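You operate a simulated robot arm through the tools that you are given. There is no shell and no other tool. Be economical: measure what you need, move in short steps, check, and stop when the job is done.

You are at the controls of a simulated two-armed robot. One attempt, no reset.

TASK
Put the teal net bag on the desk top. Put the bottle that says "water" from the front part of the sorting table on the second tier from the bottom of the wooden shelf. Close the front flap of carton b. Any order will do. Set down upright: teal net bag, bottle.

Only the result counts: the job must be done as asked and must still hold three seconds after the hand-in. Knocking over, shifting, dropping, spilling or breaking anything else fails it.

THE ROBOT
Two 7-joint arms with two-finger parallel grippers on one trunk, on a base that drives. Base frame: it is fixed to the floor where the robot stands at the start and does not move with it; the origin is under the middle of the robot, x ahead of it, y to its left, z up. Units: m, degrees, N and s.
The left shoulder is at the start at [0.05, 0.161, 1.098], the right one opposite. With the tool pointing down near the work surface each hand reaches from about 0.1 to 0.68 m from the robot's upright axis, wherever it stands, measured 20 degrees to its own side. Places, roughly: desk top (141x25 cm) [3.44, -2, 0.72]; front flap of carton b [3.5, 3.6, 0.7]; grey bottle, short bottle [0.75, 2, 0.75]; second tier of the wooden shelf [-3.4, 2.9, 0.6]; teal net bag (12x9x15 cm) [0.8, -0.1, 0.8]. Payload 3.43 kg a hand.
The tool frame of a hand sits at the grasp point between the pads (the TCP): z along the fingers, y along the line on which they close. The tips reach 0.03 m beyond it. The gripper opens to 0.094 m. The fingers are 0.028 m wide and 0.01 m thick; the gripper's body (0.05 by 0.096 m) begins 0.055 m behind the TCP.
Orientation is that of the tool frame in the base frame, as a unit quaternion [x, y, z, w]. With the fingers straight down and closing along the base's y, the tool's x points along the base's -x, its y along +y and its z along -z.

THE INTERFACE
- The arms move only by the tool send_rows. It takes "left_moves", "right_moves" or both (then of equal length, played together; a hand with none holds still); each is a list of rows, each an object of numbers (a shift or turn left out is 0, a gripper value left out holds the last): "dx", "dy", "dz": the shift along the base's x, y, z in mm; "rx", "ry", "rz": the turn, a rotation vector about the base's x, y, z in degrees. In form: [{"dx": .., "dy": .., "dz": .., "rx": .., "ry": .., "rz": ..}, ...]. A call has 1 to 12 rows; each row is the pose to reach, as a shift and turn from the pose commanded when the call began. "left_fingers" and "right_fingers" are, for a hand that has rows, the finger opening in mm, from 0 to 94, set as the call begins (left out, the last holds). A row lasts 0.2 s, in which the tool goes at most 0.05 m and 8.6 degrees; a call with a longer step from one row to the next is refused whole, and so is a gripper value outside its range. Where a pose cannot be reached the arm comes as near as it can. A force on the tool above 40 N (or 10 N above the force at the start of the call, whichever is more), or a blocked arm, ends the call early, and 0.2 s more pass. Each finger travels about 0.045 m/s and halts on what it meets, pressing with about 30 N; the grip force reading is that of the motor and also rises with nothing between the fingers. The clock runs only during rows and for 0.2 s after the last one: add rows that repeat a pose to give the fingers time. It gives the time, the measured TCP pose, the force on the tool (base axes), the opening and the grip force at its end, in the units of the frame above (readings bear some noise), with the torque about the TCP (base axes, N m) and any sound that the robot's microphone picked up.
- Cameras (640 x 400 px; columns grow to the right, rows downward): "scene" is now at [0.1278, -0.0293, 1.2408]; the picture's right is [-0.32, -0.95, 0.00], its down [-0.36, 0.12, -0.92] and it looks along [0.88, -0.29, -0.38] (base axes); focal length 277 px, centre (320, 200). "left" rides on the left gripper at [0.076, -0.014, -0.102] in its tool frame; the picture's right is [0.18, 0.98, 0.00], its down [-0.75, 0.14, -0.64] and it looks along [-0.63, 0.12, 0.77] (tool axes); focal length 243 px, centre (320, 200). "right" rides on the right gripper at [0.076, 0.014, -0.103] in its tool frame; the picture's right is [-0.18, 0.98, 0.00], its down [-0.75, -0.14, -0.64] and it looks along [-0.63, -0.12, 0.77] (tool axes); focal length 243 px, centre (320, 200). There is no depth. A picture from a camera that has moved, and an enlarged one, comes with that camera's place and axes in the base frame and with its lens.
- get_image(camera): a new picture of that camera. No time passes.
- lift_body(by): slides the trunk up (or, below 0, down) by that many m; the arms and the scene camera ride with it, the base frame stays. It gives what a move gives, with no picture.
- steer(legs): drives the robot by 1 to 6 legs, each [ahead, left, turn to the left] in m, m and degrees, along the robot's own axes; the way and the turn of a leg run together, so that a leg with both is an arc; at most 1.5 m and 180 degrees a leg. The arms and the cameras ride along, it lands a little off, and it stops where it bumps. It gives what a move gives.
- turn_head(pan, tilt): turns the head with the scene camera to pan (to the left, within 80 degrees either way) and tilt (down, from -29 to 69), counted from straight ahead of the robot. It gives what a move gives.
- inspect(camera, box): a new picture of the part [left, top, right, bottom] of that camera's present view, enlarged. No time passes.
- sign_off(): hands the job in; it is judged then, once.

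Work in short steps. Places have to be worked out from the pictures, the camera data and where the tool is seen: move nearer, look again, correct. Check each grasp and each placing, and mend what went wrong. You have 165 turns and 138 pictures in all, those below and enlarged ones among them. Open the grippers and draw the arms clear of the work before you hand the job in, unless the task says otherwise; then end with one line.

The tools are called as a command line: name --argument value ..., lists and objects as JSON in quotes. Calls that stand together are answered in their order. send_rows: Moves the arms, as the interface text tells. Its arguments: {"type":"object","properties":{"left_moves":{"type":"array"},"left_fingers":{"type":"number"},"right_moves":{"type":"array"},"right_fingers":{"type":"number"}},"required":[]} The other tools are called the same way: lift_body (by) slides the trunk up or down; steer (legs) drives the base; turn_head (pan, tilt) turns the head that bears the scene camera; get_image (camera) takes a picture; inspect (camera, box) takes an enlarged picture of a part of a camera's view; sign_off () hands the job in.

At the start:

```text
time_s: 0.0
left_tool_pos: [0.4682, 0.0673, 1.0565]
left_tool_rot: [-0.001, 1.0, 0.0, 0.0]
left_contact_force: [-0.2, 0.2, 0.6]
left_wrist_torque: [0.01, 0.0, 0.0]
left_grip_width: 0.094
left_gripper_force: 0.0
right_tool_pos: [0.3553, -0.2031, 1.0235]
right_tool_rot: [0.0, 1.0, -0.001, 0.0]
right_contact_force: [-0.2, -0.8, 0.0]
right_wrist_torque: [0.0, 0.01, -0.01]
right_grip_width: 0.094
right_gripper_force: 0.1
trunk travel left (down, up): [-0.125, 0.142]
robot x, y, heading: [-0.0019, -0.0007, -0.0]
head pan, tilt: [-18.5, 22.5]
```

scene: 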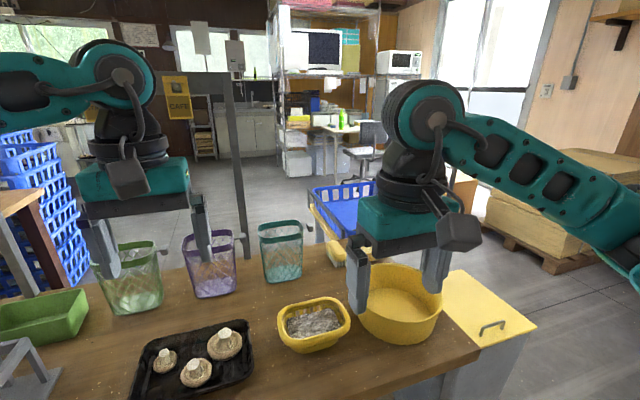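
right: 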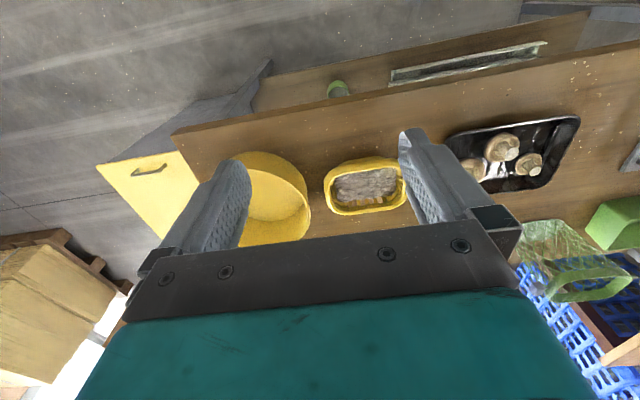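
left: 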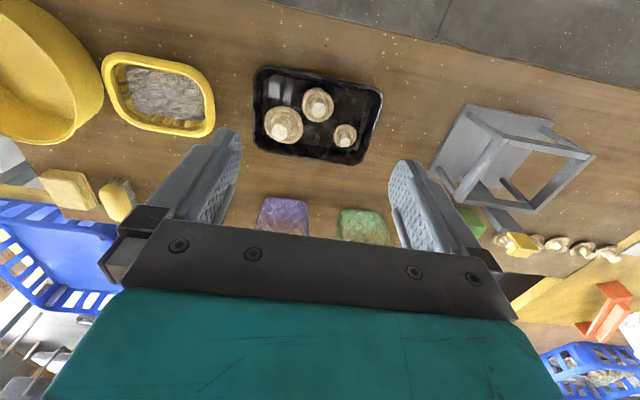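

I'll look at the teal bag enlarged first, to see its shape and handle.

inspect --camera "scene" --box '[170, 200, 350, 312]'

turn_head --pan 60 --tilt 15

get_image --camera "scene"

```text
3.56 times, centred on (260, 256) of scene
camera zoom: at [0.1278, -0.0293, 1.2408], right [-0.32, -0.95, 0.0], down [-0.36, 0.12, -0.92], along [0.88, -0.29, -0.38], focal length 986 px, centre (533, 1)
```

zoom: 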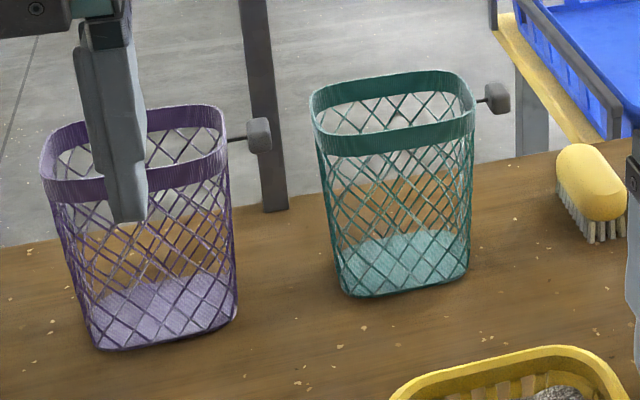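

```text
time_s: 1.5
left_tool_pos: [0.4693, 0.0674, 1.0577]
left_tool_rot: [-0.001, 1.0, -0.001, 0.0]
left_contact_force: [-0.7, -0.4, -0.5]
left_wrist_torque: [0.01, 0.01, 0.0]
left_grip_width: 0.094
left_gripper_force: 0.1
right_tool_pos: [0.3554, -0.2041, 1.024]
right_tool_rot: [0.001, 1.0, 0.0, 0.0]
right_contact_force: [-0.4, 0.0, 0.5]
right_wrist_torque: [0.01, 0.01, -0.02]
right_grip_width: 0.094
right_gripper_force: 0.1
trunk travel left (down, up): [-0.125, 0.142]
robot x, y, heading: [0.0001, -0.0006, 0.0]
head pan, tilt: [60.0, 15.0]
```

```text
133 pictures are left
camera scene: at [0.0867, 0.0811, 1.253], right [0.87, -0.5, 0.0], down [-0.13, -0.22, -0.97], along [0.48, 0.84, -0.26], focal length 277 px, centre (320, 200)
```

scene: 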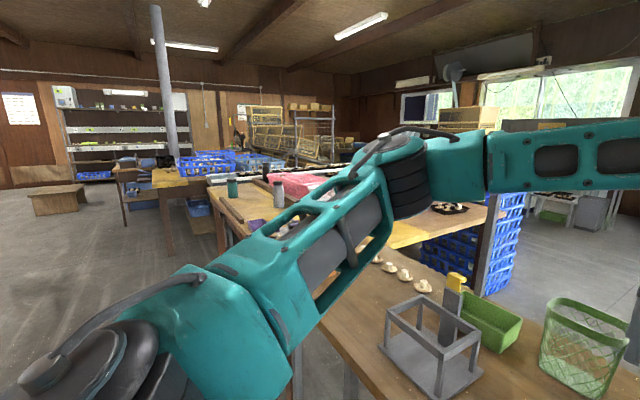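

I need the near table edge and the bag from straight on, so I turn the head forward and down.

turn_head --pan -8 --tilt 45

get_image --camera "scene"

```text
time_s: 2.9
left_tool_pos: [0.4682, 0.0666, 1.0573]
left_tool_rot: [-0.001, 1.0, 0.0, -0.001]
left_contact_force: [-0.6, 0.4, -0.1]
left_wrist_torque: [0.01, 0.01, 0.01]
left_grip_width: 0.0938
left_gripper_force: 0.0
right_tool_pos: [0.3568, -0.2037, 1.0247]
right_tool_rot: [0.0, 1.0, 0.0, 0.0]
right_contact_force: [-0.5, -0.5, 0.6]
right_wrist_torque: [-0.01, -0.02, 0.0]
right_grip_width: 0.0938
right_gripper_force: 0.1
trunk travel left (down, up): [-0.125, 0.142]
robot x, y, heading: [-0.0026, 0.0026, 0.1]
head pan, tilt: [-8.0, 45.0]
```

```text
132 pictures are left
camera scene: at [0.1204, -0.011, 1.2062], right [-0.14, -0.99, 0.0], down [-0.7, 0.1, -0.71], along [0.7, -0.1, -0.71], focal length 277 px, centre (320, 200)
```

scene: 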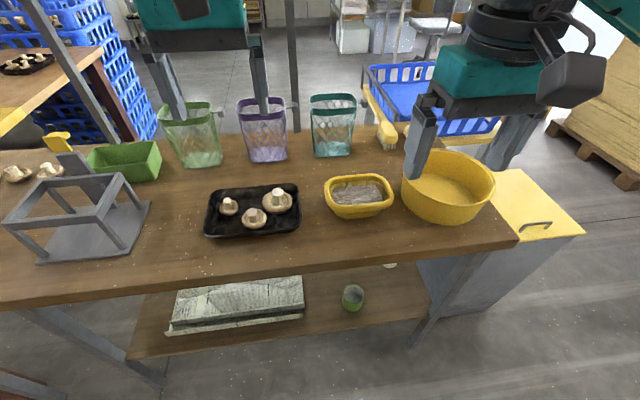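

The near table edge is at about x 0.41 and the bag's near wall about x 0.8, y -0.14, so I drive up a little, turn the right hand so it closes along x, and look with the wrist camera.

steer --legs '[[0.15, 0, 0]]'

send_rows --right_moves '[{"rz": 8.5}, {"rz": 17}, {"rz": 25.5}, {"rz": 34, "dx": 20}, {"rz": 42.5, "dx": 40}, {"rz": 51, "dx": 60}, {"rz": 59.5, "dx": 80}, {"rz": 68, "dx": 100}, {"rz": 76.5, "dx": 120}, {"rz": 85, "dx": 130}, {"rz": 90, "dx": 140}]'

get_image --camera "scene"

get_image --camera "right"

```text
time_s: 4.2
left_tool_pos: [0.5872, 0.0665, 1.0561]
left_tool_rot: [-0.003, 1.0, 0.0, 0.0]
left_contact_force: [0.3, -0.4, 1.0]
left_wrist_torque: [0.03, -0.03, -0.03]
left_grip_width: 0.0943
left_gripper_force: 0.1
right_tool_pos: [0.4749, -0.2033, 1.0252]
right_tool_rot: [0.001, 1.0, 0.001, 0.0]
right_contact_force: [-0.3, -0.1, 0.1]
right_wrist_torque: [0.0, 0.0, 0.0]
right_grip_width: 0.0945
right_gripper_force: 0.1
trunk travel left (down, up): [-0.125, 0.142]
robot x, y, heading: [0.119, 0.0, -0.1]
head pan, tilt: [-8.0, 45.0]
stopped in leg 1: the robot was blocked; the commanded pose is now the measured one
```

```text
time_s: 6.6
left_tool_pos: [0.5868, 0.0663, 1.0568]
left_tool_rot: [-0.001, 1.0, 0.0, 0.001]
left_contact_force: [-0.9, 0.0, -0.6]
left_wrist_torque: [0.01, -0.01, 0.0]
left_grip_width: 0.0939
left_gripper_force: 0.0
right_tool_pos: [0.4302, -0.0987, 1.0292]
right_tool_rot: [-0.701, 0.713, -0.001, 0.0]
right_contact_force: [-0.2, 0.5, 0.0]
right_wrist_torque: [0.0, 0.02, 0.0]
right_grip_width: 0.0939
right_gripper_force: 0.1
right hand out of reach, approached as far as the arm can: row 7, 8, 9, 10, 11
trunk travel left (down, up): [-0.125, 0.142]
robot x, y, heading: [0.12, 0.0005, 0.2]
head pan, tilt: [-8.0, 45.0]
```

```text
131 pictures are left
camera scene: at [0.2388, -0.0115, 1.2062], right [-0.14, -0.99, 0.0], down [-0.7, 0.1, -0.71], along [0.7, -0.1, -0.71], focal length 277 px, centre (320, 200)
```

scene: 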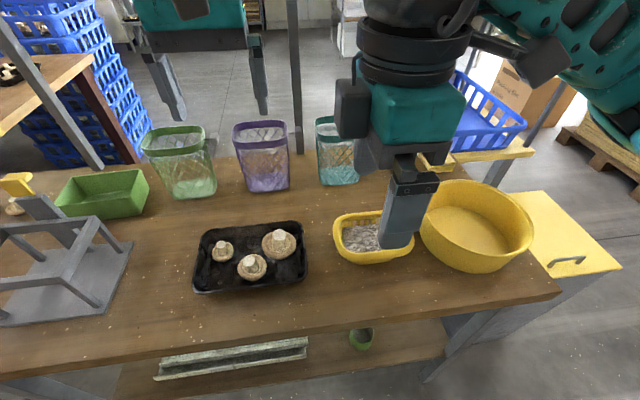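

```text
130 pictures are left
camera right: at [0.414, -0.1737, 1.1311], right [-0.98, 0.2, 0.0], down [0.15, 0.75, 0.64], along [0.13, 0.63, -0.77], focal length 243 px, centre (320, 200)
```

right: 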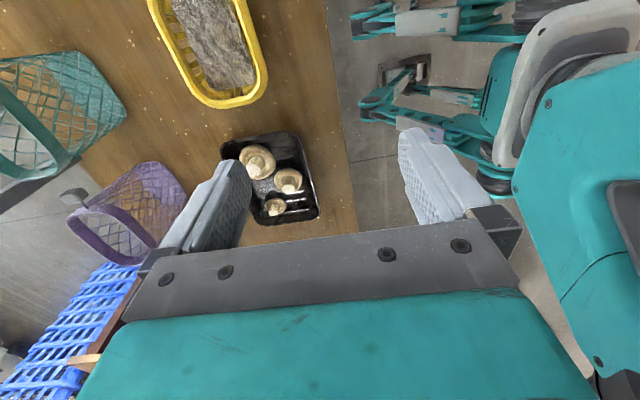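

The base bumped at x 0.12, so reach is tight. I undo the turn; I'd rather pinch the bag's left wall with the hand closing along y and tilted forward.

send_rows --right_moves '[{"rz": -8.5}, {"rz": -17}, {"rz": -25.5}, {"rz": -34}, {"rz": -42.5}, {"rz": -51}, {"rz": -59.5}, {"rz": -68}, {"rz": -76.5}, {"rz": -85}, {"rz": -90}]'

send_rows --right_moves '[{"ry": -8}, {"ry": -16}, {"ry": -24}, {"ry": -32}, {"ry": -35}]' --right_fingers 60

get_image --camera "scene"

get_image --camera "right"

```text
time_s: 9.0
left_tool_pos: [0.5877, 0.0671, 1.0577]
left_tool_rot: [-0.002, 1.0, -0.001, 0.0]
left_contact_force: [0.8, -0.3, 0.5]
left_wrist_torque: [-0.02, -0.02, 0.05]
left_grip_width: 0.0941
left_gripper_force: 0.1
right_tool_pos: [0.4283, -0.0972, 1.026]
right_tool_rot: [0.002, 1.0, -0.001, 0.0]
right_contact_force: [0.1, 0.6, -0.2]
right_wrist_torque: [0.0, 0.01, 0.02]
right_grip_width: 0.094
right_gripper_force: 0.0
trunk travel left (down, up): [-0.125, 0.142]
robot x, y, heading: [0.1204, 0.0024, -0.2]
head pan, tilt: [-8.0, 45.0]
```

```text
time_s: 10.2
left_tool_pos: [0.5869, 0.0677, 1.0563]
left_tool_rot: [-0.001, 1.0, -0.001, 0.0]
left_contact_force: [0.2, 0.1, -0.3]
left_wrist_torque: [0.04, 0.01, -0.03]
left_grip_width: 0.0939
left_gripper_force: 0.1
right_tool_pos: [0.4351, -0.0931, 1.0299]
right_tool_rot: [0.001, 0.954, 0.001, 0.301]
right_contact_force: [-0.2, 0.0, 0.4]
right_wrist_torque: [0.0, -0.01, 0.01]
right_grip_width: 0.06
right_gripper_force: 0.0
right hand out of reach, approached as far as the arm can: row 5
trunk travel left (down, up): [-0.125, 0.142]
robot x, y, heading: [0.116, -0.0002, 0.3]
head pan, tilt: [-8.0, 45.0]
```

```text
129 pictures are left
camera scene: at [0.2388, -0.011, 1.2061], right [-0.14, -0.99, 0.0], down [-0.7, 0.1, -0.71], along [0.7, -0.1, -0.71], focal length 277 px, centre (320, 200)
```

scene: 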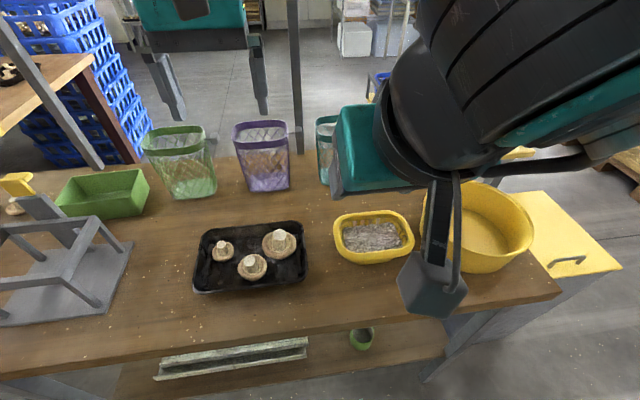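

```text
128 pictures are left
camera right: at [0.3135, -0.079, 1.0696], right [0.15, 0.98, 0.11], down [0.25, -0.14, 0.96], along [0.96, -0.12, -0.27], focal length 243 px, centre (320, 200)
```

right: 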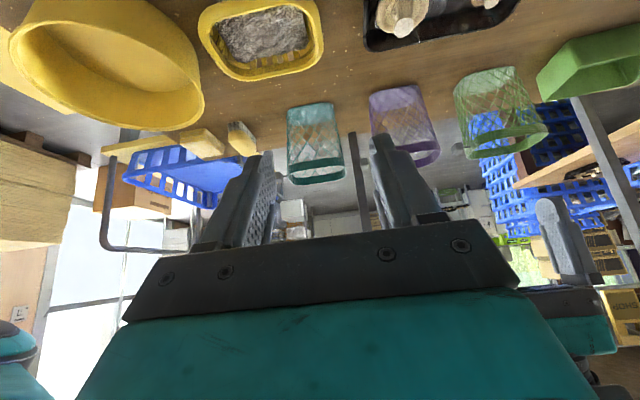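

The wrist camera now sees the bag clearly; I zoom in to measure it.

inspect --camera "right" --box '[260, 80, 420, 200]'

send_rows --right_moves '[{"dx": 40, "dy": -10}, {"dx": 80, "dy": -20}, {"dx": 120, "dy": -20}, {"dx": 150, "dy": -20}]'

get_image --camera "right"

get_image --camera "scene"

```text
3.33 times, centred on (340, 140) of right
camera zoom: at [0.3135, -0.079, 1.0696], right [0.15, 0.98, 0.11], down [0.25, -0.14, 0.96], along [0.96, -0.12, -0.27], focal length 809 px, centre (253, 400)
```

zoom: 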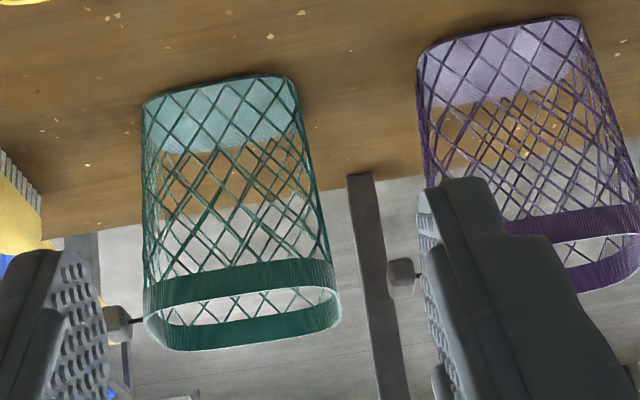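

```text
time_s: 11.2
left_tool_pos: [0.5868, 0.0673, 1.0566]
left_tool_rot: [-0.001, 1.0, -0.001, -0.001]
left_contact_force: [0.4, -0.3, -0.1]
left_wrist_torque: [-0.02, 0.0, -0.01]
left_grip_width: 0.0941
left_gripper_force: 0.1
right_tool_pos: [0.5862, -0.1135, 1.0304]
right_tool_rot: [-0.001, 0.954, 0.0, 0.3]
right_contact_force: [0.3, 0.3, 0.0]
right_wrist_torque: [0.0, -0.01, -0.02]
right_grip_width: 0.0599
right_gripper_force: 0.1
trunk travel left (down, up): [-0.125, 0.142]
robot x, y, heading: [0.1159, -0.0003, 0.1]
head pan, tilt: [-8.0, 45.0]
```

```text
126 pictures are left
camera right: at [0.4648, -0.0989, 1.0702], right [0.15, 0.98, 0.11], down [0.25, -0.14, 0.96], along [0.96, -0.12, -0.27], focal length 243 px, centre (320, 200)
```

right: 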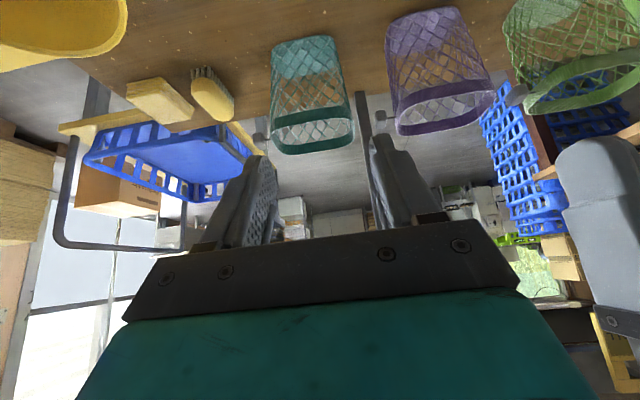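

```text
125 pictures are left
camera scene: at [0.239, -0.0111, 1.2061], right [-0.14, -0.99, 0.0], down [-0.7, 0.1, -0.71], along [0.7, -0.1, -0.71], focal length 277 px, centre (320, 200)
```

scene: 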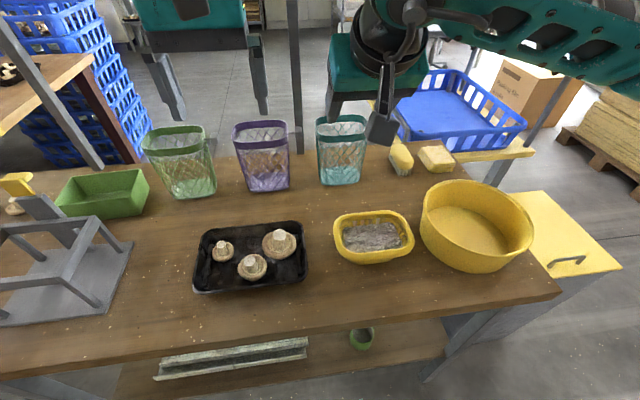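

I triangulate the rim with a second enlarged view from the nearer pose.

inspect --camera "right" --box '[240, 20, 400, 170]'

```text
2.67 times, centred on (320, 95) of right
camera zoom: at [0.4648, -0.0989, 1.0702], right [0.15, 0.98, 0.11], down [0.25, -0.14, 0.96], along [0.96, -0.12, -0.27], focal length 647 px, centre (320, 480)
```

zoom: 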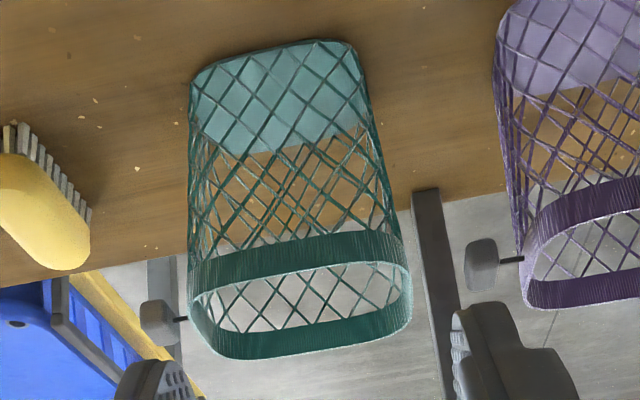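

Triangulating gives the rim at x 0.74–0.815, y -0.195…-0.078, top z 0.89, table 0.745; purple's knob sits at about [0.764,-0.042,0.883], so I approach the teal bag's left wall with a narrow opening. First hover above it.

send_rows --right_moves '[{"dx": 45, "dy": 8}, {"dx": 90, "dy": 16}, {"dx": 135, "dy": 24}, {"dx": 184, "dy": 32}, {"dx": 184, "dy": 32, "dz": -30}, {"dx": 184, "dy": 32, "dz": -60}, {"dx": 184, "dy": 32, "dz": -60}]' --right_fingers 30

get_image --camera "right"

get_image --camera "scene"

```text
time_s: 12.8
left_tool_pos: [0.5885, 0.0661, 1.0559]
left_tool_rot: [-0.001, 1.0, -0.002, 0.0]
left_contact_force: [0.2, 1.5, 0.1]
left_wrist_torque: [0.03, 0.01, -0.01]
left_grip_width: 0.0941
left_gripper_force: 0.1
right_tool_pos: [0.7685, -0.0821, 0.9717]
right_tool_rot: [0.001, 0.954, 0.001, 0.301]
right_contact_force: [0.6, -0.2, 0.1]
right_wrist_torque: [-0.02, 0.0, 0.02]
right_grip_width: 0.03
right_gripper_force: 0.1
trunk travel left (down, up): [-0.125, 0.142]
robot x, y, heading: [0.12, -0.0013, 0.0]
head pan, tilt: [-8.0, 45.0]
```

```text
123 pictures are left
camera right: at [0.6477, -0.0673, 1.0105], right [0.15, 0.98, 0.11], down [0.25, -0.14, 0.96], along [0.96, -0.12, -0.27], focal length 243 px, centre (320, 200)
```

right: 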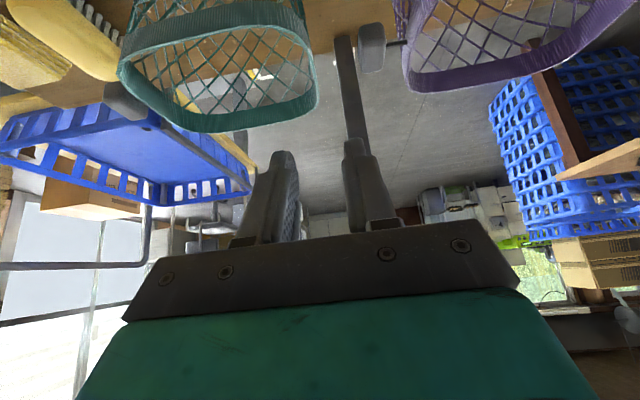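

```text
122 pictures are left
camera scene: at [0.2388, -0.0111, 1.2062], right [-0.14, -0.99, 0.0], down [-0.7, 0.1, -0.71], along [0.7, -0.1, -0.71], focal length 277 px, centre (320, 200)
```

scene: 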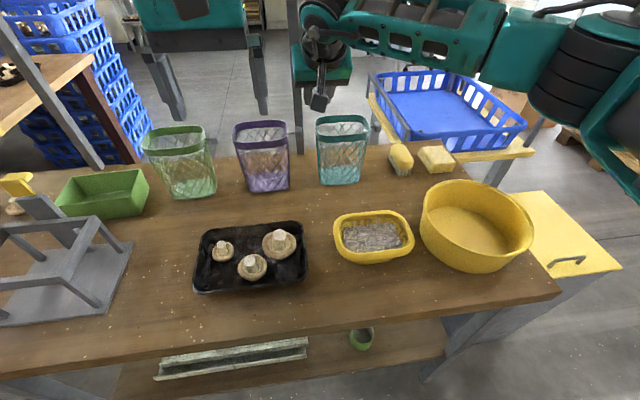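

The wall's outer face is at about y -0.077 and purple's knob face at -0.05, so the narrow fingers at y -0.081 fit. I descend straight down.

send_rows --right_moves '[{"dz": -25, "dy": 1}, {"dz": -45, "dy": 1}, {"dz": -60, "dy": 1}, {"dz": -70, "dy": 1}]'

get_image --camera "right"

inspect --camera "scene" --box '[260, 80, 420, 190]'

```text
time_s: 13.8
left_tool_pos: [0.5876, 0.0673, 1.0577]
left_tool_rot: [-0.002, 1.0, -0.001, 0.0]
left_contact_force: [0.5, -0.3, -0.2]
left_wrist_torque: [0.03, -0.02, 0.04]
left_grip_width: 0.0939
left_gripper_force: 0.1
right_tool_pos: [0.7696, -0.0807, 0.8999]
right_tool_rot: [0.001, 0.954, 0.001, 0.3]
right_contact_force: [0.2, 0.7, -1.1]
right_wrist_torque: [0.01, -0.02, 0.0]
right_grip_width: 0.0299
right_gripper_force: 0.0
trunk travel left (down, up): [-0.125, 0.142]
robot x, y, heading: [0.1188, -0.0004, 0.0]
head pan, tilt: [-8.0, 45.0]
```

```text
121 pictures are left
camera right: at [0.6479, -0.0663, 0.9402], right [0.15, 0.98, 0.11], down [0.25, -0.14, 0.96], along [0.96, -0.12, -0.27], focal length 243 px, centre (320, 200)
```

right: 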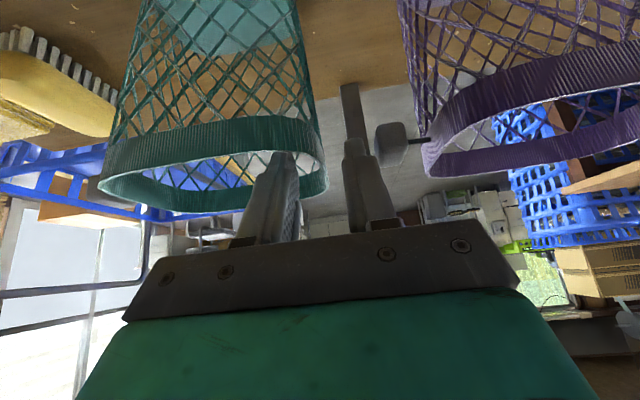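

```text
3.64 times, centred on (340, 135) of scene
camera zoom: at [0.2388, -0.0111, 1.2062], right [-0.14, -0.99, 0.0], down [-0.7, 0.1, -0.71], along [0.7, -0.1, -0.71], focal length 1009 px, centre (247, 436)
```

zoom: 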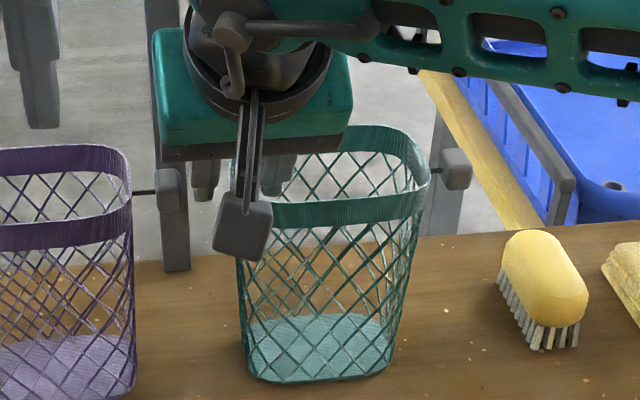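

The fingers straddle the left wall clear of the knob; I go down 28 mm more and close.

send_rows --right_moves '[{"dz": -10}, {"dz": -20}, {"dz": -28}]'

send_rows --right_moves '[{"dz": 0}, {"dz": 0}, {"dz": 0}, {"dz": 0}]' --right_fingers 0

get_image --camera "right"

```text
time_s: 14.6
left_tool_pos: [0.5871, 0.0671, 1.0558]
left_tool_rot: [-0.002, 1.0, -0.001, 0.0]
left_contact_force: [-0.3, 0.6, 0.4]
left_wrist_torque: [0.02, -0.03, 0.0]
left_grip_width: 0.094
left_gripper_force: 0.0
right_tool_pos: [0.7682, -0.0805, 0.8729]
right_tool_rot: [0.0, 0.954, 0.001, 0.3]
right_contact_force: [0.6, -0.2, 0.2]
right_wrist_torque: [0.01, 0.01, 0.0]
right_grip_width: 0.0298
right_gripper_force: 0.1
trunk travel left (down, up): [-0.125, 0.142]
robot x, y, heading: [0.1176, 0.0006, 0.4]
head pan, tilt: [-8.0, 45.0]
```

```text
time_s: 15.6
left_tool_pos: [0.5861, 0.067, 1.0577]
left_tool_rot: [-0.002, 1.0, -0.001, 0.0]
left_contact_force: [1.3, -0.4, 0.1]
left_wrist_torque: [-0.06, -0.02, -0.01]
left_grip_width: 0.0943
left_gripper_force: 0.1
right_tool_pos: [0.7693, -0.0805, 0.8734]
right_tool_rot: [0.001, 0.954, 0.001, 0.301]
right_contact_force: [-0.7, -2.2, 4.8]
right_wrist_torque: [-0.76, 0.25, -0.1]
right_grip_width: 0.0084
right_gripper_force: 30.2
trunk travel left (down, up): [-0.125, 0.142]
robot x, y, heading: [0.1203, -0.0029, 0.2]
head pan, tilt: [-8.0, 45.0]
```

```text
119 pictures are left
camera right: at [0.6476, -0.0668, 0.9122], right [0.15, 0.98, 0.11], down [0.25, -0.14, 0.96], along [0.96, -0.12, -0.26], focal length 243 px, centre (320, 200)
```

right: 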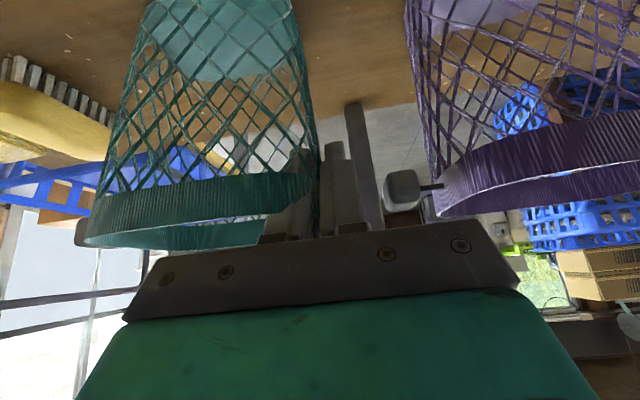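

The wall is gripped (8 mm, 30 N). I lift gently by 50 mm and look.

send_rows --right_moves '[{"dz": 10}, {"dz": 20}, {"dz": 35}, {"dz": 50}, {"dz": 50}]'

inspect --camera "scene" --box '[220, 60, 460, 210]'

```text
time_s: 16.8
left_tool_pos: [0.5863, 0.0672, 1.0567]
left_tool_rot: [-0.002, 1.0, 0.0, 0.0]
left_contact_force: [0.4, -0.3, -0.5]
left_wrist_torque: [-0.03, 0.0, 0.01]
left_grip_width: 0.094
left_gripper_force: 0.0
right_tool_pos: [0.7689, -0.081, 0.9219]
right_tool_rot: [0.001, 0.954, 0.001, 0.3]
right_contact_force: [-0.2, -0.1, -0.7]
right_wrist_torque: [0.04, 0.01, 0.02]
right_grip_width: 0.0075
right_gripper_force: 30.0
trunk travel left (down, up): [-0.125, 0.142]
robot x, y, heading: [0.1186, -0.0001, 0.1]
head pan, tilt: [-8.0, 45.0]
```

```text
2.67 times, centred on (340, 135) of scene
camera zoom: at [0.2389, -0.0111, 1.2061], right [-0.14, -0.99, 0.0], down [-0.7, 0.1, -0.71], along [0.7, -0.1, -0.71], focal length 740 px, centre (267, 373)
```

zoom: 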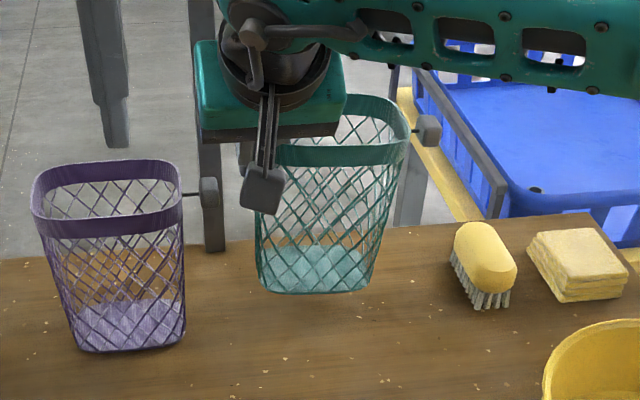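

The bag is up and held nearly level. I lift it well above the table and draw it in for driving.

send_rows --right_moves '[{"dz": 30}, {"dz": 60}, {"dz": 95}, {"dz": 130}, {"dz": 150, "dx": -30}, {"dz": 160, "dx": -70, "dy": -10}, {"dz": 170, "dx": -110, "dy": -30}, {"dz": 170, "dx": -150, "dy": -50}, {"dz": 170, "dx": -190, "dy": -70}, {"dz": 170, "dx": -220, "dy": -80}]'

turn_head --pan -45 --tilt 15

get_image --camera "scene"

```text
time_s: 19.0
left_tool_pos: [0.5863, 0.0666, 1.0579]
left_tool_rot: [-0.002, 1.0, 0.0, -0.001]
left_contact_force: [0.0, 0.2, 0.4]
left_wrist_torque: [-0.05, -0.04, -0.04]
left_grip_width: 0.0941
left_gripper_force: 0.0
right_tool_pos: [0.5481, -0.1598, 1.0931]
right_tool_rot: [0.002, 0.954, -0.001, 0.301]
right_contact_force: [-0.8, 0.9, -0.6]
right_wrist_torque: [0.04, 0.03, 0.01]
right_grip_width: 0.0075
right_gripper_force: 30.3
trunk travel left (down, up): [-0.125, 0.142]
robot x, y, heading: [0.1163, -0.001, 0.2]
head pan, tilt: [-8.0, 45.0]
```

```text
time_s: 20.0
left_tool_pos: [0.5874, 0.0662, 1.0573]
left_tool_rot: [-0.002, 1.0, -0.002, 0.0]
left_contact_force: [0.0, 0.2, 0.1]
left_wrist_torque: [0.0, -0.02, -0.02]
left_grip_width: 0.0937
left_gripper_force: 0.0
right_tool_pos: [0.5484, -0.1603, 1.0919]
right_tool_rot: [0.001, 0.954, 0.001, 0.301]
right_contact_force: [-0.8, 0.3, 0.4]
right_wrist_torque: [0.0, -0.01, 0.0]
right_grip_width: 0.0076
right_gripper_force: 29.9
trunk travel left (down, up): [-0.125, 0.142]
robot x, y, heading: [0.1189, 0.0007, 0.2]
head pan, tilt: [-45.0, 15.0]
```

```text
117 pictures are left
camera scene: at [0.2244, -0.0658, 1.2529], right [-0.71, -0.71, 0.0], down [-0.18, 0.18, -0.97], along [0.68, -0.68, -0.26], focal length 277 px, centre (320, 200)
```

scene: 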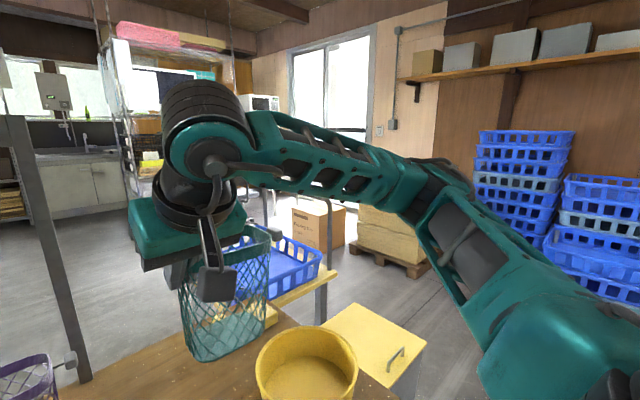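

The bag is safely held. I back off from the table, strafe right to the aisle, and look along the way to the desk.

steer --legs '[[-0.35, 0, 0], [0, -1.1, 0]]'

turn_head --pan -10 --tilt 18

get_image --camera "scene"

```text
time_s: 27.5
left_tool_pos: [0.2392, -1.0205, 1.0561]
left_tool_rot: [-0.002, 1.0, 0.0, 0.0]
left_contact_force: [0.2, 0.6, -0.9]
left_wrist_torque: [0.0, -0.01, -0.03]
left_grip_width: 0.0942
left_gripper_force: 0.1
right_tool_pos: [0.2003, -1.2459, 1.0906]
right_tool_rot: [0.0, 0.954, 0.001, 0.3]
right_contact_force: [-0.4, -0.5, -0.6]
right_wrist_torque: [0.04, 0.06, -0.03]
right_grip_width: 0.0075
right_gripper_force: 30.2
trunk travel left (down, up): [-0.125, 0.142]
robot x, y, heading: [-0.2322, -1.0859, 0.1]
head pan, tilt: [-45.0, 15.0]
```

```text
time_s: 28.5
left_tool_pos: [0.2391, -1.0211, 1.0558]
left_tool_rot: [-0.004, 1.0, -0.001, 0.0]
left_contact_force: [0.6, 0.4, 0.3]
left_wrist_torque: [0.02, 0.0, -0.02]
left_grip_width: 0.0941
left_gripper_force: 0.1
right_tool_pos: [0.2005, -1.2459, 1.0911]
right_tool_rot: [0.0, 0.954, 0.001, 0.301]
right_contact_force: [-0.2, 0.0, -1.6]
right_wrist_torque: [0.04, 0.02, 0.01]
right_grip_width: 0.0078
right_gripper_force: 30.1
trunk travel left (down, up): [-0.125, 0.142]
robot x, y, heading: [-0.2302, -1.084, 0.1]
head pan, tilt: [-10.0, 18.0]
```

```text
116 pictures are left
camera scene: at [-0.098, -1.1039, 1.2481], right [-0.17, -0.99, 0.0], down [-0.3, 0.05, -0.95], along [0.94, -0.16, -0.31], focal length 277 px, centre (320, 200)
```

scene: 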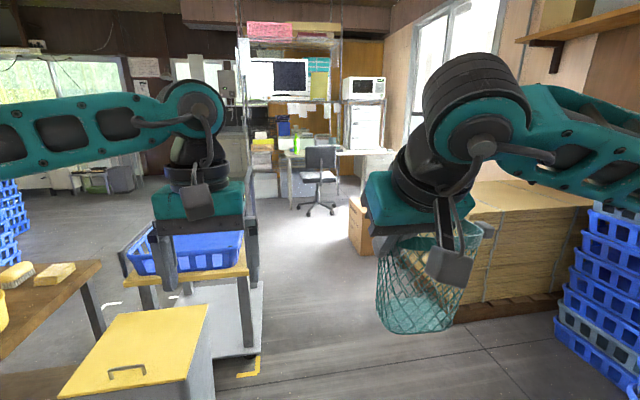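

The aisle between the cart (y > -1.0) and the box/pallet (y < -1.8) is clear. I drive along y ≈ -1.42 towards the desk and look again.

steer --legs '[[0, -0.34, 0], [1.5, 0, 0], [0.4, 0, 0]]'

turn_head --pan -20 --tilt 22

get_image --camera "scene"

```text
time_s: 39.8
left_tool_pos: [2.1436, -1.3631, 1.0567]
left_tool_rot: [0.001, 1.0, -0.001, 0.0]
left_contact_force: [0.0, -0.1, 0.0]
left_wrist_torque: [-0.01, 0.03, 0.0]
left_grip_width: 0.094
left_gripper_force: 0.0
right_tool_pos: [2.1031, -1.5878, 1.0923]
right_tool_rot: [0.003, 0.954, 0.0, 0.301]
right_contact_force: [-0.1, 0.5, -0.7]
right_wrist_torque: [0.04, 0.0, -0.02]
right_grip_width: 0.0079
right_gripper_force: 30.2
trunk travel left (down, up): [-0.125, 0.142]
robot x, y, heading: [1.6749, -1.4281, -0.1]
head pan, tilt: [-10.0, 18.0]
```

```text
time_s: 40.6
left_tool_pos: [2.1422, -1.3616, 1.056]
left_tool_rot: [0.0, 1.0, 0.0, 0.0]
left_contact_force: [-1.1, -0.2, 1.0]
left_wrist_torque: [-0.01, -0.02, 0.03]
left_grip_width: 0.0939
left_gripper_force: 0.1
right_tool_pos: [2.1021, -1.589, 1.0918]
right_tool_rot: [0.003, 0.954, 0.0, 0.301]
right_contact_force: [-0.9, -0.8, -0.8]
right_wrist_torque: [0.05, -0.03, 0.01]
right_grip_width: 0.0079
right_gripper_force: 30.0
trunk travel left (down, up): [-0.125, 0.142]
robot x, y, heading: [1.6726, -1.4296, 0.1]
head pan, tilt: [-20.0, 22.0]
```

```text
115 pictures are left
camera scene: at [1.8003, -1.4586, 1.2416], right [-0.35, -0.94, 0.0], down [-0.35, 0.13, -0.93], along [0.87, -0.32, -0.37], focal length 277 px, centre (320, 200)
```

scene: 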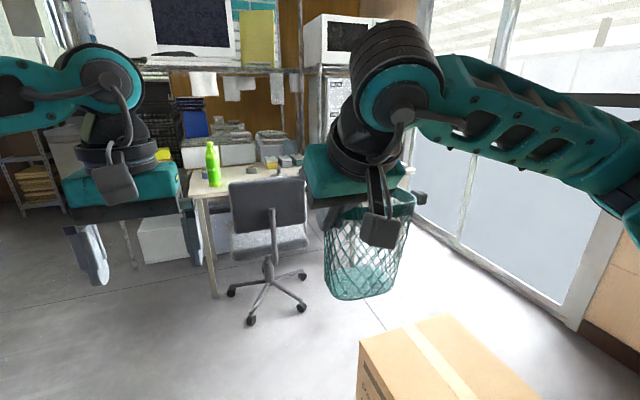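

The desk front edge is about x 3.35, its free right part beyond the chair at y < -2.0; a carton stands right of me. I move ahead 0.7 m and look down for clearances.

steer --legs '[[0.75, 0, 0]]'

turn_head --pan -75 --tilt 45

get_image --camera "scene"

turn_head --pan -30 --tilt 30

get_image --camera "scene"

```text
time_s: 44.6
left_tool_pos: [2.8868, -1.373, 1.0576]
left_tool_rot: [0.005, 1.0, -0.001, -0.001]
left_contact_force: [-0.3, -0.2, -0.2]
left_wrist_torque: [0.0, -0.01, 0.02]
left_grip_width: 0.0939
left_gripper_force: 0.0
right_tool_pos: [2.8445, -1.6002, 1.0925]
right_tool_rot: [0.008, 0.954, -0.001, 0.3]
right_contact_force: [-0.4, 0.2, 0.7]
right_wrist_torque: [0.04, 0.01, 0.03]
right_grip_width: 0.0077
right_gripper_force: 29.6
trunk travel left (down, up): [-0.125, 0.142]
robot x, y, heading: [2.4155, -1.4338, -0.7]
head pan, tilt: [-20.0, 22.0]
```

```text
time_s: 45.8
left_tool_pos: [2.8864, -1.3739, 1.0555]
left_tool_rot: [0.005, 1.0, -0.001, 0.0]
left_contact_force: [0.0, 0.2, 0.0]
left_wrist_torque: [-0.04, 0.0, 0.03]
left_grip_width: 0.0941
left_gripper_force: 0.0
right_tool_pos: [2.8446, -1.5994, 1.0922]
right_tool_rot: [0.008, 0.954, -0.002, 0.3]
right_contact_force: [-0.6, -0.3, -0.4]
right_wrist_torque: [0.03, 0.01, 0.02]
right_grip_width: 0.0079
right_gripper_force: 29.2
trunk travel left (down, up): [-0.125, 0.142]
robot x, y, heading: [2.4167, -1.4356, -0.7]
head pan, tilt: [-75.0, 45.0]
```

```text
114 pictures are left
camera scene: at [2.4764, -1.5129, 1.2062], right [-0.97, -0.25, 0.0], down [-0.17, 0.69, -0.71], along [0.17, -0.69, -0.71], focal length 277 px, centre (320, 200)
```

scene: 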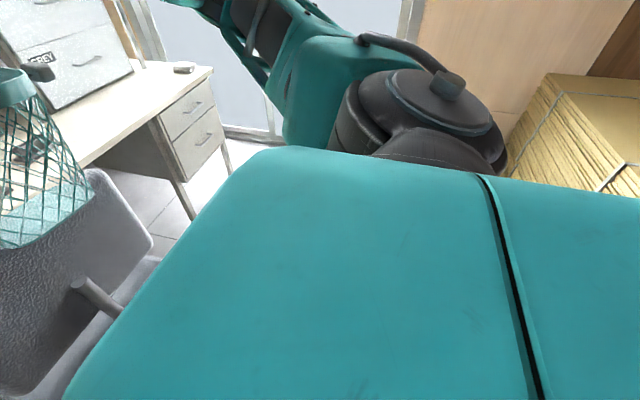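

```text
time_s: 47.0
left_tool_pos: [2.8868, -1.3733, 1.0571]
left_tool_rot: [0.006, 1.0, -0.001, -0.001]
left_contact_force: [-0.6, -1.0, -0.3]
left_wrist_torque: [-0.02, 0.0, 0.0]
left_grip_width: 0.0941
left_gripper_force: 0.1
right_tool_pos: [2.843, -1.6001, 1.0917]
right_tool_rot: [0.007, 0.954, -0.002, 0.3]
right_contact_force: [-0.9, 0.0, -1.3]
right_wrist_torque: [0.02, 0.04, 0.0]
right_grip_width: 0.0075
right_gripper_force: 29.6
trunk travel left (down, up): [-0.125, 0.142]
robot x, y, heading: [2.4184, -1.4333, -1.0]
head pan, tilt: [-30.0, 30.0]
```

```text
113 pictures are left
camera scene: at [2.5341, -1.4805, 1.2287], right [-0.51, -0.86, 0.0], down [-0.43, 0.26, -0.87], along [0.74, -0.44, -0.5], focal length 277 px, centre (320, 200)
```

scene: 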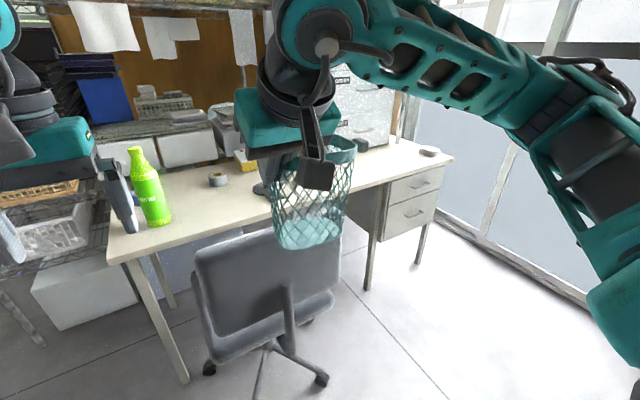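

The free desk strip right of the chair is my goal; before squeezing between carton and chair I look straight down to see my own base outline.

turn_head --pan -5 --tilt 69

get_image --camera "scene"

get_image --camera "right"

```text
time_s: 48.0
left_tool_pos: [2.8867, -1.3739, 1.0567]
left_tool_rot: [0.005, 1.0, -0.001, -0.001]
left_contact_force: [-0.4, 0.4, 0.4]
left_wrist_torque: [-0.04, -0.02, 0.01]
left_grip_width: 0.0939
left_gripper_force: 0.1
right_tool_pos: [2.8432, -1.5995, 1.0928]
right_tool_rot: [0.009, 0.954, -0.002, 0.301]
right_contact_force: [-0.7, 0.5, -1.0]
right_wrist_torque: [0.0, 0.04, 0.0]
right_grip_width: 0.0073
right_gripper_force: 30.3
trunk travel left (down, up): [-0.125, 0.142]
robot x, y, heading: [2.4193, -1.4355, -0.6]
head pan, tilt: [-5.0, 68.8]
```

```text
112 pictures are left
camera scene: at [2.5121, -1.4398, 1.1773], right [-0.1, -0.99, 0.0], down [-0.93, 0.1, -0.36], along [0.36, -0.04, -0.93], focal length 277 px, centre (320, 200)
```

scene: 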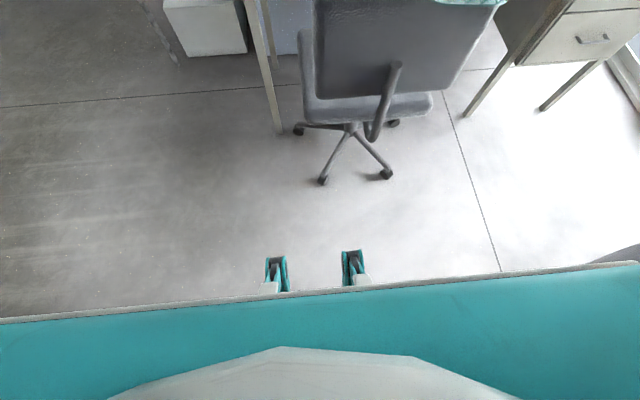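

```text
111 pictures are left
camera right: at [2.723, -1.5837, 1.1319], right [0.17, 0.98, 0.11], down [0.25, -0.15, 0.96], along [0.95, -0.13, -0.27], focal length 243 px, centre (320, 200)
```

right: 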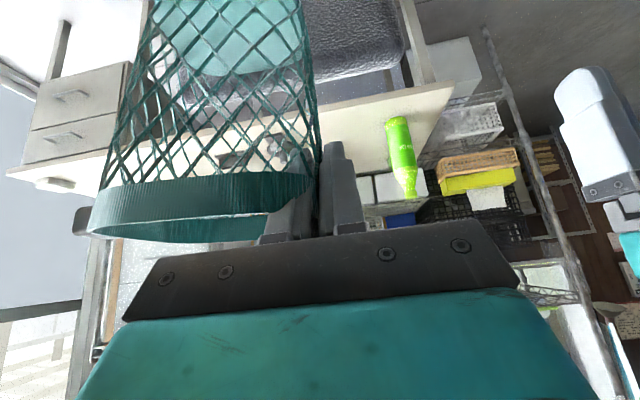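

The base reaches about 0.30 m ahead and ±0.19 to the sides, so the gap right of the chair is too tight; the free desk strip at y ≈ -1.6 can be reached from the left of the chair instead. I draw the left hand in and drive there.

send_rows --left_moves '[{"dx": -40, "dz": 20}, {"dx": -80, "dz": 40}, {"dx": -120, "dz": 40}, {"dx": -150, "dz": 40}]'

steer --legs '[[0, 0.37, 0.6], [0.25, 0, 0]]'

turn_head --pan -20 --tilt 40

get_image --camera "scene"

```text
time_s: 49.0
left_tool_pos: [2.7365, -1.3739, 1.0993]
left_tool_rot: [0.004, 1.0, -0.001, 0.0]
left_contact_force: [0.0, -0.5, 0.4]
left_wrist_torque: [-0.02, 0.0, 0.01]
left_grip_width: 0.0941
left_gripper_force: 0.1
right_tool_pos: [2.8439, -1.6, 1.0929]
right_tool_rot: [0.008, 0.953, -0.002, 0.302]
right_contact_force: [-0.1, -0.8, -0.9]
right_wrist_torque: [0.04, 0.02, -0.01]
right_grip_width: 0.0076
right_gripper_force: 30.3
trunk travel left (down, up): [-0.125, 0.142]
robot x, y, heading: [2.4186, -1.4319, -0.6]
head pan, tilt: [-5.0, 68.8]
```

```text
time_s: 52.8
left_tool_pos: [2.9874, -1.0031, 1.098]
left_tool_rot: [0.0, 1.0, -0.001, 0.001]
left_contact_force: [-1.0, 0.1, 0.1]
left_wrist_torque: [-0.01, -0.01, 0.01]
left_grip_width: 0.0939
left_gripper_force: 0.0
right_tool_pos: [3.0966, -1.2271, 1.092]
right_tool_rot: [0.002, 0.954, 0.0, 0.3]
right_contact_force: [-0.2, 0.3, -1.7]
right_wrist_torque: [0.03, 0.05, 0.0]
right_grip_width: 0.0077
right_gripper_force: 30.7
trunk travel left (down, up): [-0.125, 0.142]
robot x, y, heading: [2.6687, -1.0667, -0.2]
head pan, tilt: [-5.0, 68.8]
```

```text
time_s: 53.7
left_tool_pos: [2.9848, -1.003, 1.0984]
left_tool_rot: [0.0, 1.0, -0.001, 0.0]
left_contact_force: [0.1, -0.7, 0.8]
left_wrist_torque: [-0.01, 0.01, -0.01]
left_grip_width: 0.0939
left_gripper_force: 0.0
right_tool_pos: [3.0962, -1.2278, 1.0914]
right_tool_rot: [0.002, 0.954, 0.001, 0.301]
right_contact_force: [-0.4, 0.2, -0.7]
right_wrist_torque: [0.06, 0.0, 0.02]
right_grip_width: 0.0075
right_gripper_force: 30.4
trunk travel left (down, up): [-0.125, 0.142]
robot x, y, heading: [2.6686, -1.0693, -0.2]
head pan, tilt: [-20.0, 40.0]
```

```text
110 pictures are left
camera scene: at [2.7867, -1.096, 1.2133], right [-0.34, -0.94, 0.0], down [-0.6, 0.22, -0.77], along [0.72, -0.26, -0.64], focal length 277 px, centre (320, 200)
```

scene: 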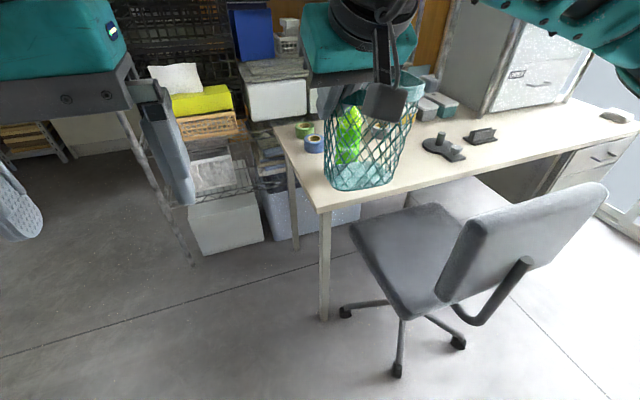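

The desk's left front corner is at [3.30,-1.28]; the bottle stands near [3.47,-1.42] and the first black object near y -1.78, so the bag goes to about [3.40,-1.62]. I drive a bit nearer and swing the bag over that spot, staying high.

steer --legs '[[0.2, -0.05, 0]]'

send_rows --right_moves '[{"dx": 0, "dy": -45}, {"dx": 10, "dy": -90}, {"dx": 20, "dy": -135}, {"dx": 35, "dy": -180}, {"dx": 50, "dy": -220}, {"dx": 65, "dy": -255}, {"dx": 80, "dy": -285}, {"dx": 94, "dy": -288}]'

turn_head --pan -35 --tilt 35

get_image --camera "scene"

get_image --camera "right"

```text
time_s: 55.3
left_tool_pos: [3.1855, -1.0535, 1.0982]
left_tool_rot: [0.001, 1.0, -0.001, 0.0]
left_contact_force: [-0.5, 0.5, -0.5]
left_wrist_torque: [0.02, 0.01, -0.03]
left_grip_width: 0.0937
left_gripper_force: 0.1
right_tool_pos: [3.2959, -1.278, 1.0918]
right_tool_rot: [0.001, 0.954, 0.0, 0.301]
right_contact_force: [0.7, 0.0, -0.2]
right_wrist_torque: [0.04, 0.03, 0.0]
right_grip_width: 0.0073
right_gripper_force: 29.8
trunk travel left (down, up): [-0.125, 0.142]
robot x, y, heading: [2.8651, -1.118, -0.1]
head pan, tilt: [-20.0, 40.0]
```

```text
time_s: 57.1
left_tool_pos: [3.1846, -1.0538, 1.0977]
left_tool_rot: [0.001, 1.0, -0.001, 0.0]
left_contact_force: [-0.8, 0.0, 0.5]
left_wrist_torque: [-0.01, 0.03, -0.01]
left_grip_width: 0.0941
left_gripper_force: 0.0
right_tool_pos: [3.3892, -1.5654, 1.0915]
right_tool_rot: [0.002, 0.954, 0.0, 0.301]
right_contact_force: [-0.6, 0.6, 0.2]
right_wrist_torque: [0.06, 0.03, -0.02]
right_grip_width: 0.0075
right_gripper_force: 30.5
trunk travel left (down, up): [-0.125, 0.142]
robot x, y, heading: [2.8646, -1.1191, -0.2]
head pan, tilt: [-20.0, 40.0]
```

```text
time_s: 57.9
left_tool_pos: [3.1843, -1.0534, 1.0976]
left_tool_rot: [0.0, 1.0, -0.001, -0.001]
left_contact_force: [0.6, 0.4, 0.1]
left_wrist_torque: [0.01, -0.02, -0.02]
left_grip_width: 0.0939
left_gripper_force: 0.1
right_tool_pos: [3.3887, -1.5657, 1.093]
right_tool_rot: [0.001, 0.954, 0.001, 0.301]
right_contact_force: [-0.5, 0.4, 0.2]
right_wrist_torque: [0.03, 0.01, -0.02]
right_grip_width: 0.0073
right_gripper_force: 29.9
trunk travel left (down, up): [-0.125, 0.142]
robot x, y, heading: [2.864, -1.117, -0.1]
head pan, tilt: [-35.0, 35.0]
```

```text
109 pictures are left
camera scene: at [2.9771, -1.1677, 1.2209], right [-0.58, -0.82, 0.0], down [-0.47, 0.33, -0.82], along [0.67, -0.47, -0.57], focal length 277 px, centre (320, 200)
```

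scene: 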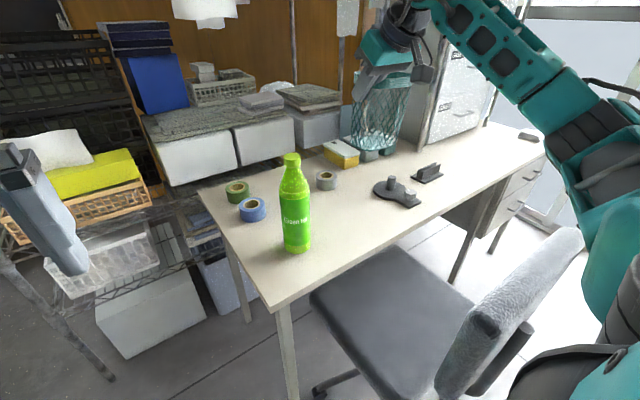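

```text
108 pictures are left
camera right: at [3.2669, -1.5518, 1.1322], right [0.16, 0.98, 0.11], down [0.25, -0.14, 0.96], along [0.96, -0.12, -0.27], focal length 243 px, centre (320, 200)
```

right: 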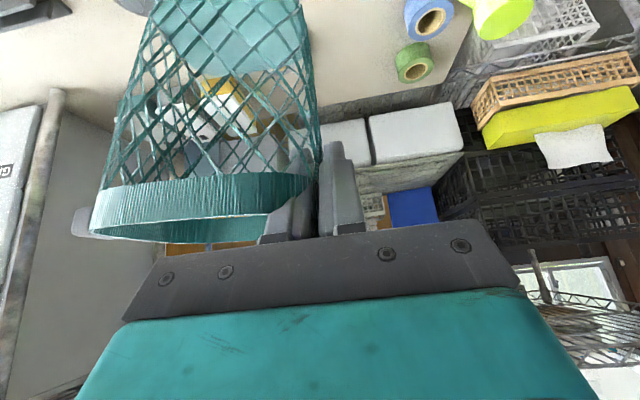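

The spot at [3.40,-1.62] is clear between bottle and the black tool. I lower the bag most of the way and check.

send_rows --right_moves '[{"dz": -40}, {"dz": -80}, {"dz": -120}, {"dz": -160}, {"dz": -190}, {"dz": -205}, {"dz": -215}, {"dz": -215}]'

get_image --camera "scene"

```text
time_s: 59.7
left_tool_pos: [3.1845, -1.0542, 1.0978]
left_tool_rot: [0.001, 1.0, -0.001, 0.0]
left_contact_force: [0.2, 0.4, -0.1]
left_wrist_torque: [0.01, 0.0, -0.04]
left_grip_width: 0.0942
left_gripper_force: 0.0
right_tool_pos: [3.3872, -1.5664, 0.8771]
right_tool_rot: [0.003, 0.954, 0.0, 0.301]
right_contact_force: [-0.5, 0.1, -0.9]
right_wrist_torque: [0.04, 0.01, 0.01]
right_grip_width: 0.0076
right_gripper_force: 30.3
trunk travel left (down, up): [-0.125, 0.142]
robot x, y, heading: [2.8634, -1.1174, -0.3]
head pan, tilt: [-35.0, 35.0]
```

```text
107 pictures are left
camera scene: at [2.9771, -1.1678, 1.221], right [-0.58, -0.82, 0.0], down [-0.47, 0.33, -0.82], along [0.67, -0.47, -0.57], focal length 277 px, centre (320, 200)
```

scene: 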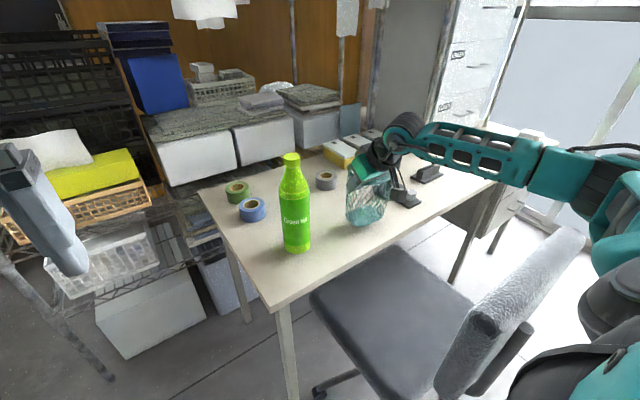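

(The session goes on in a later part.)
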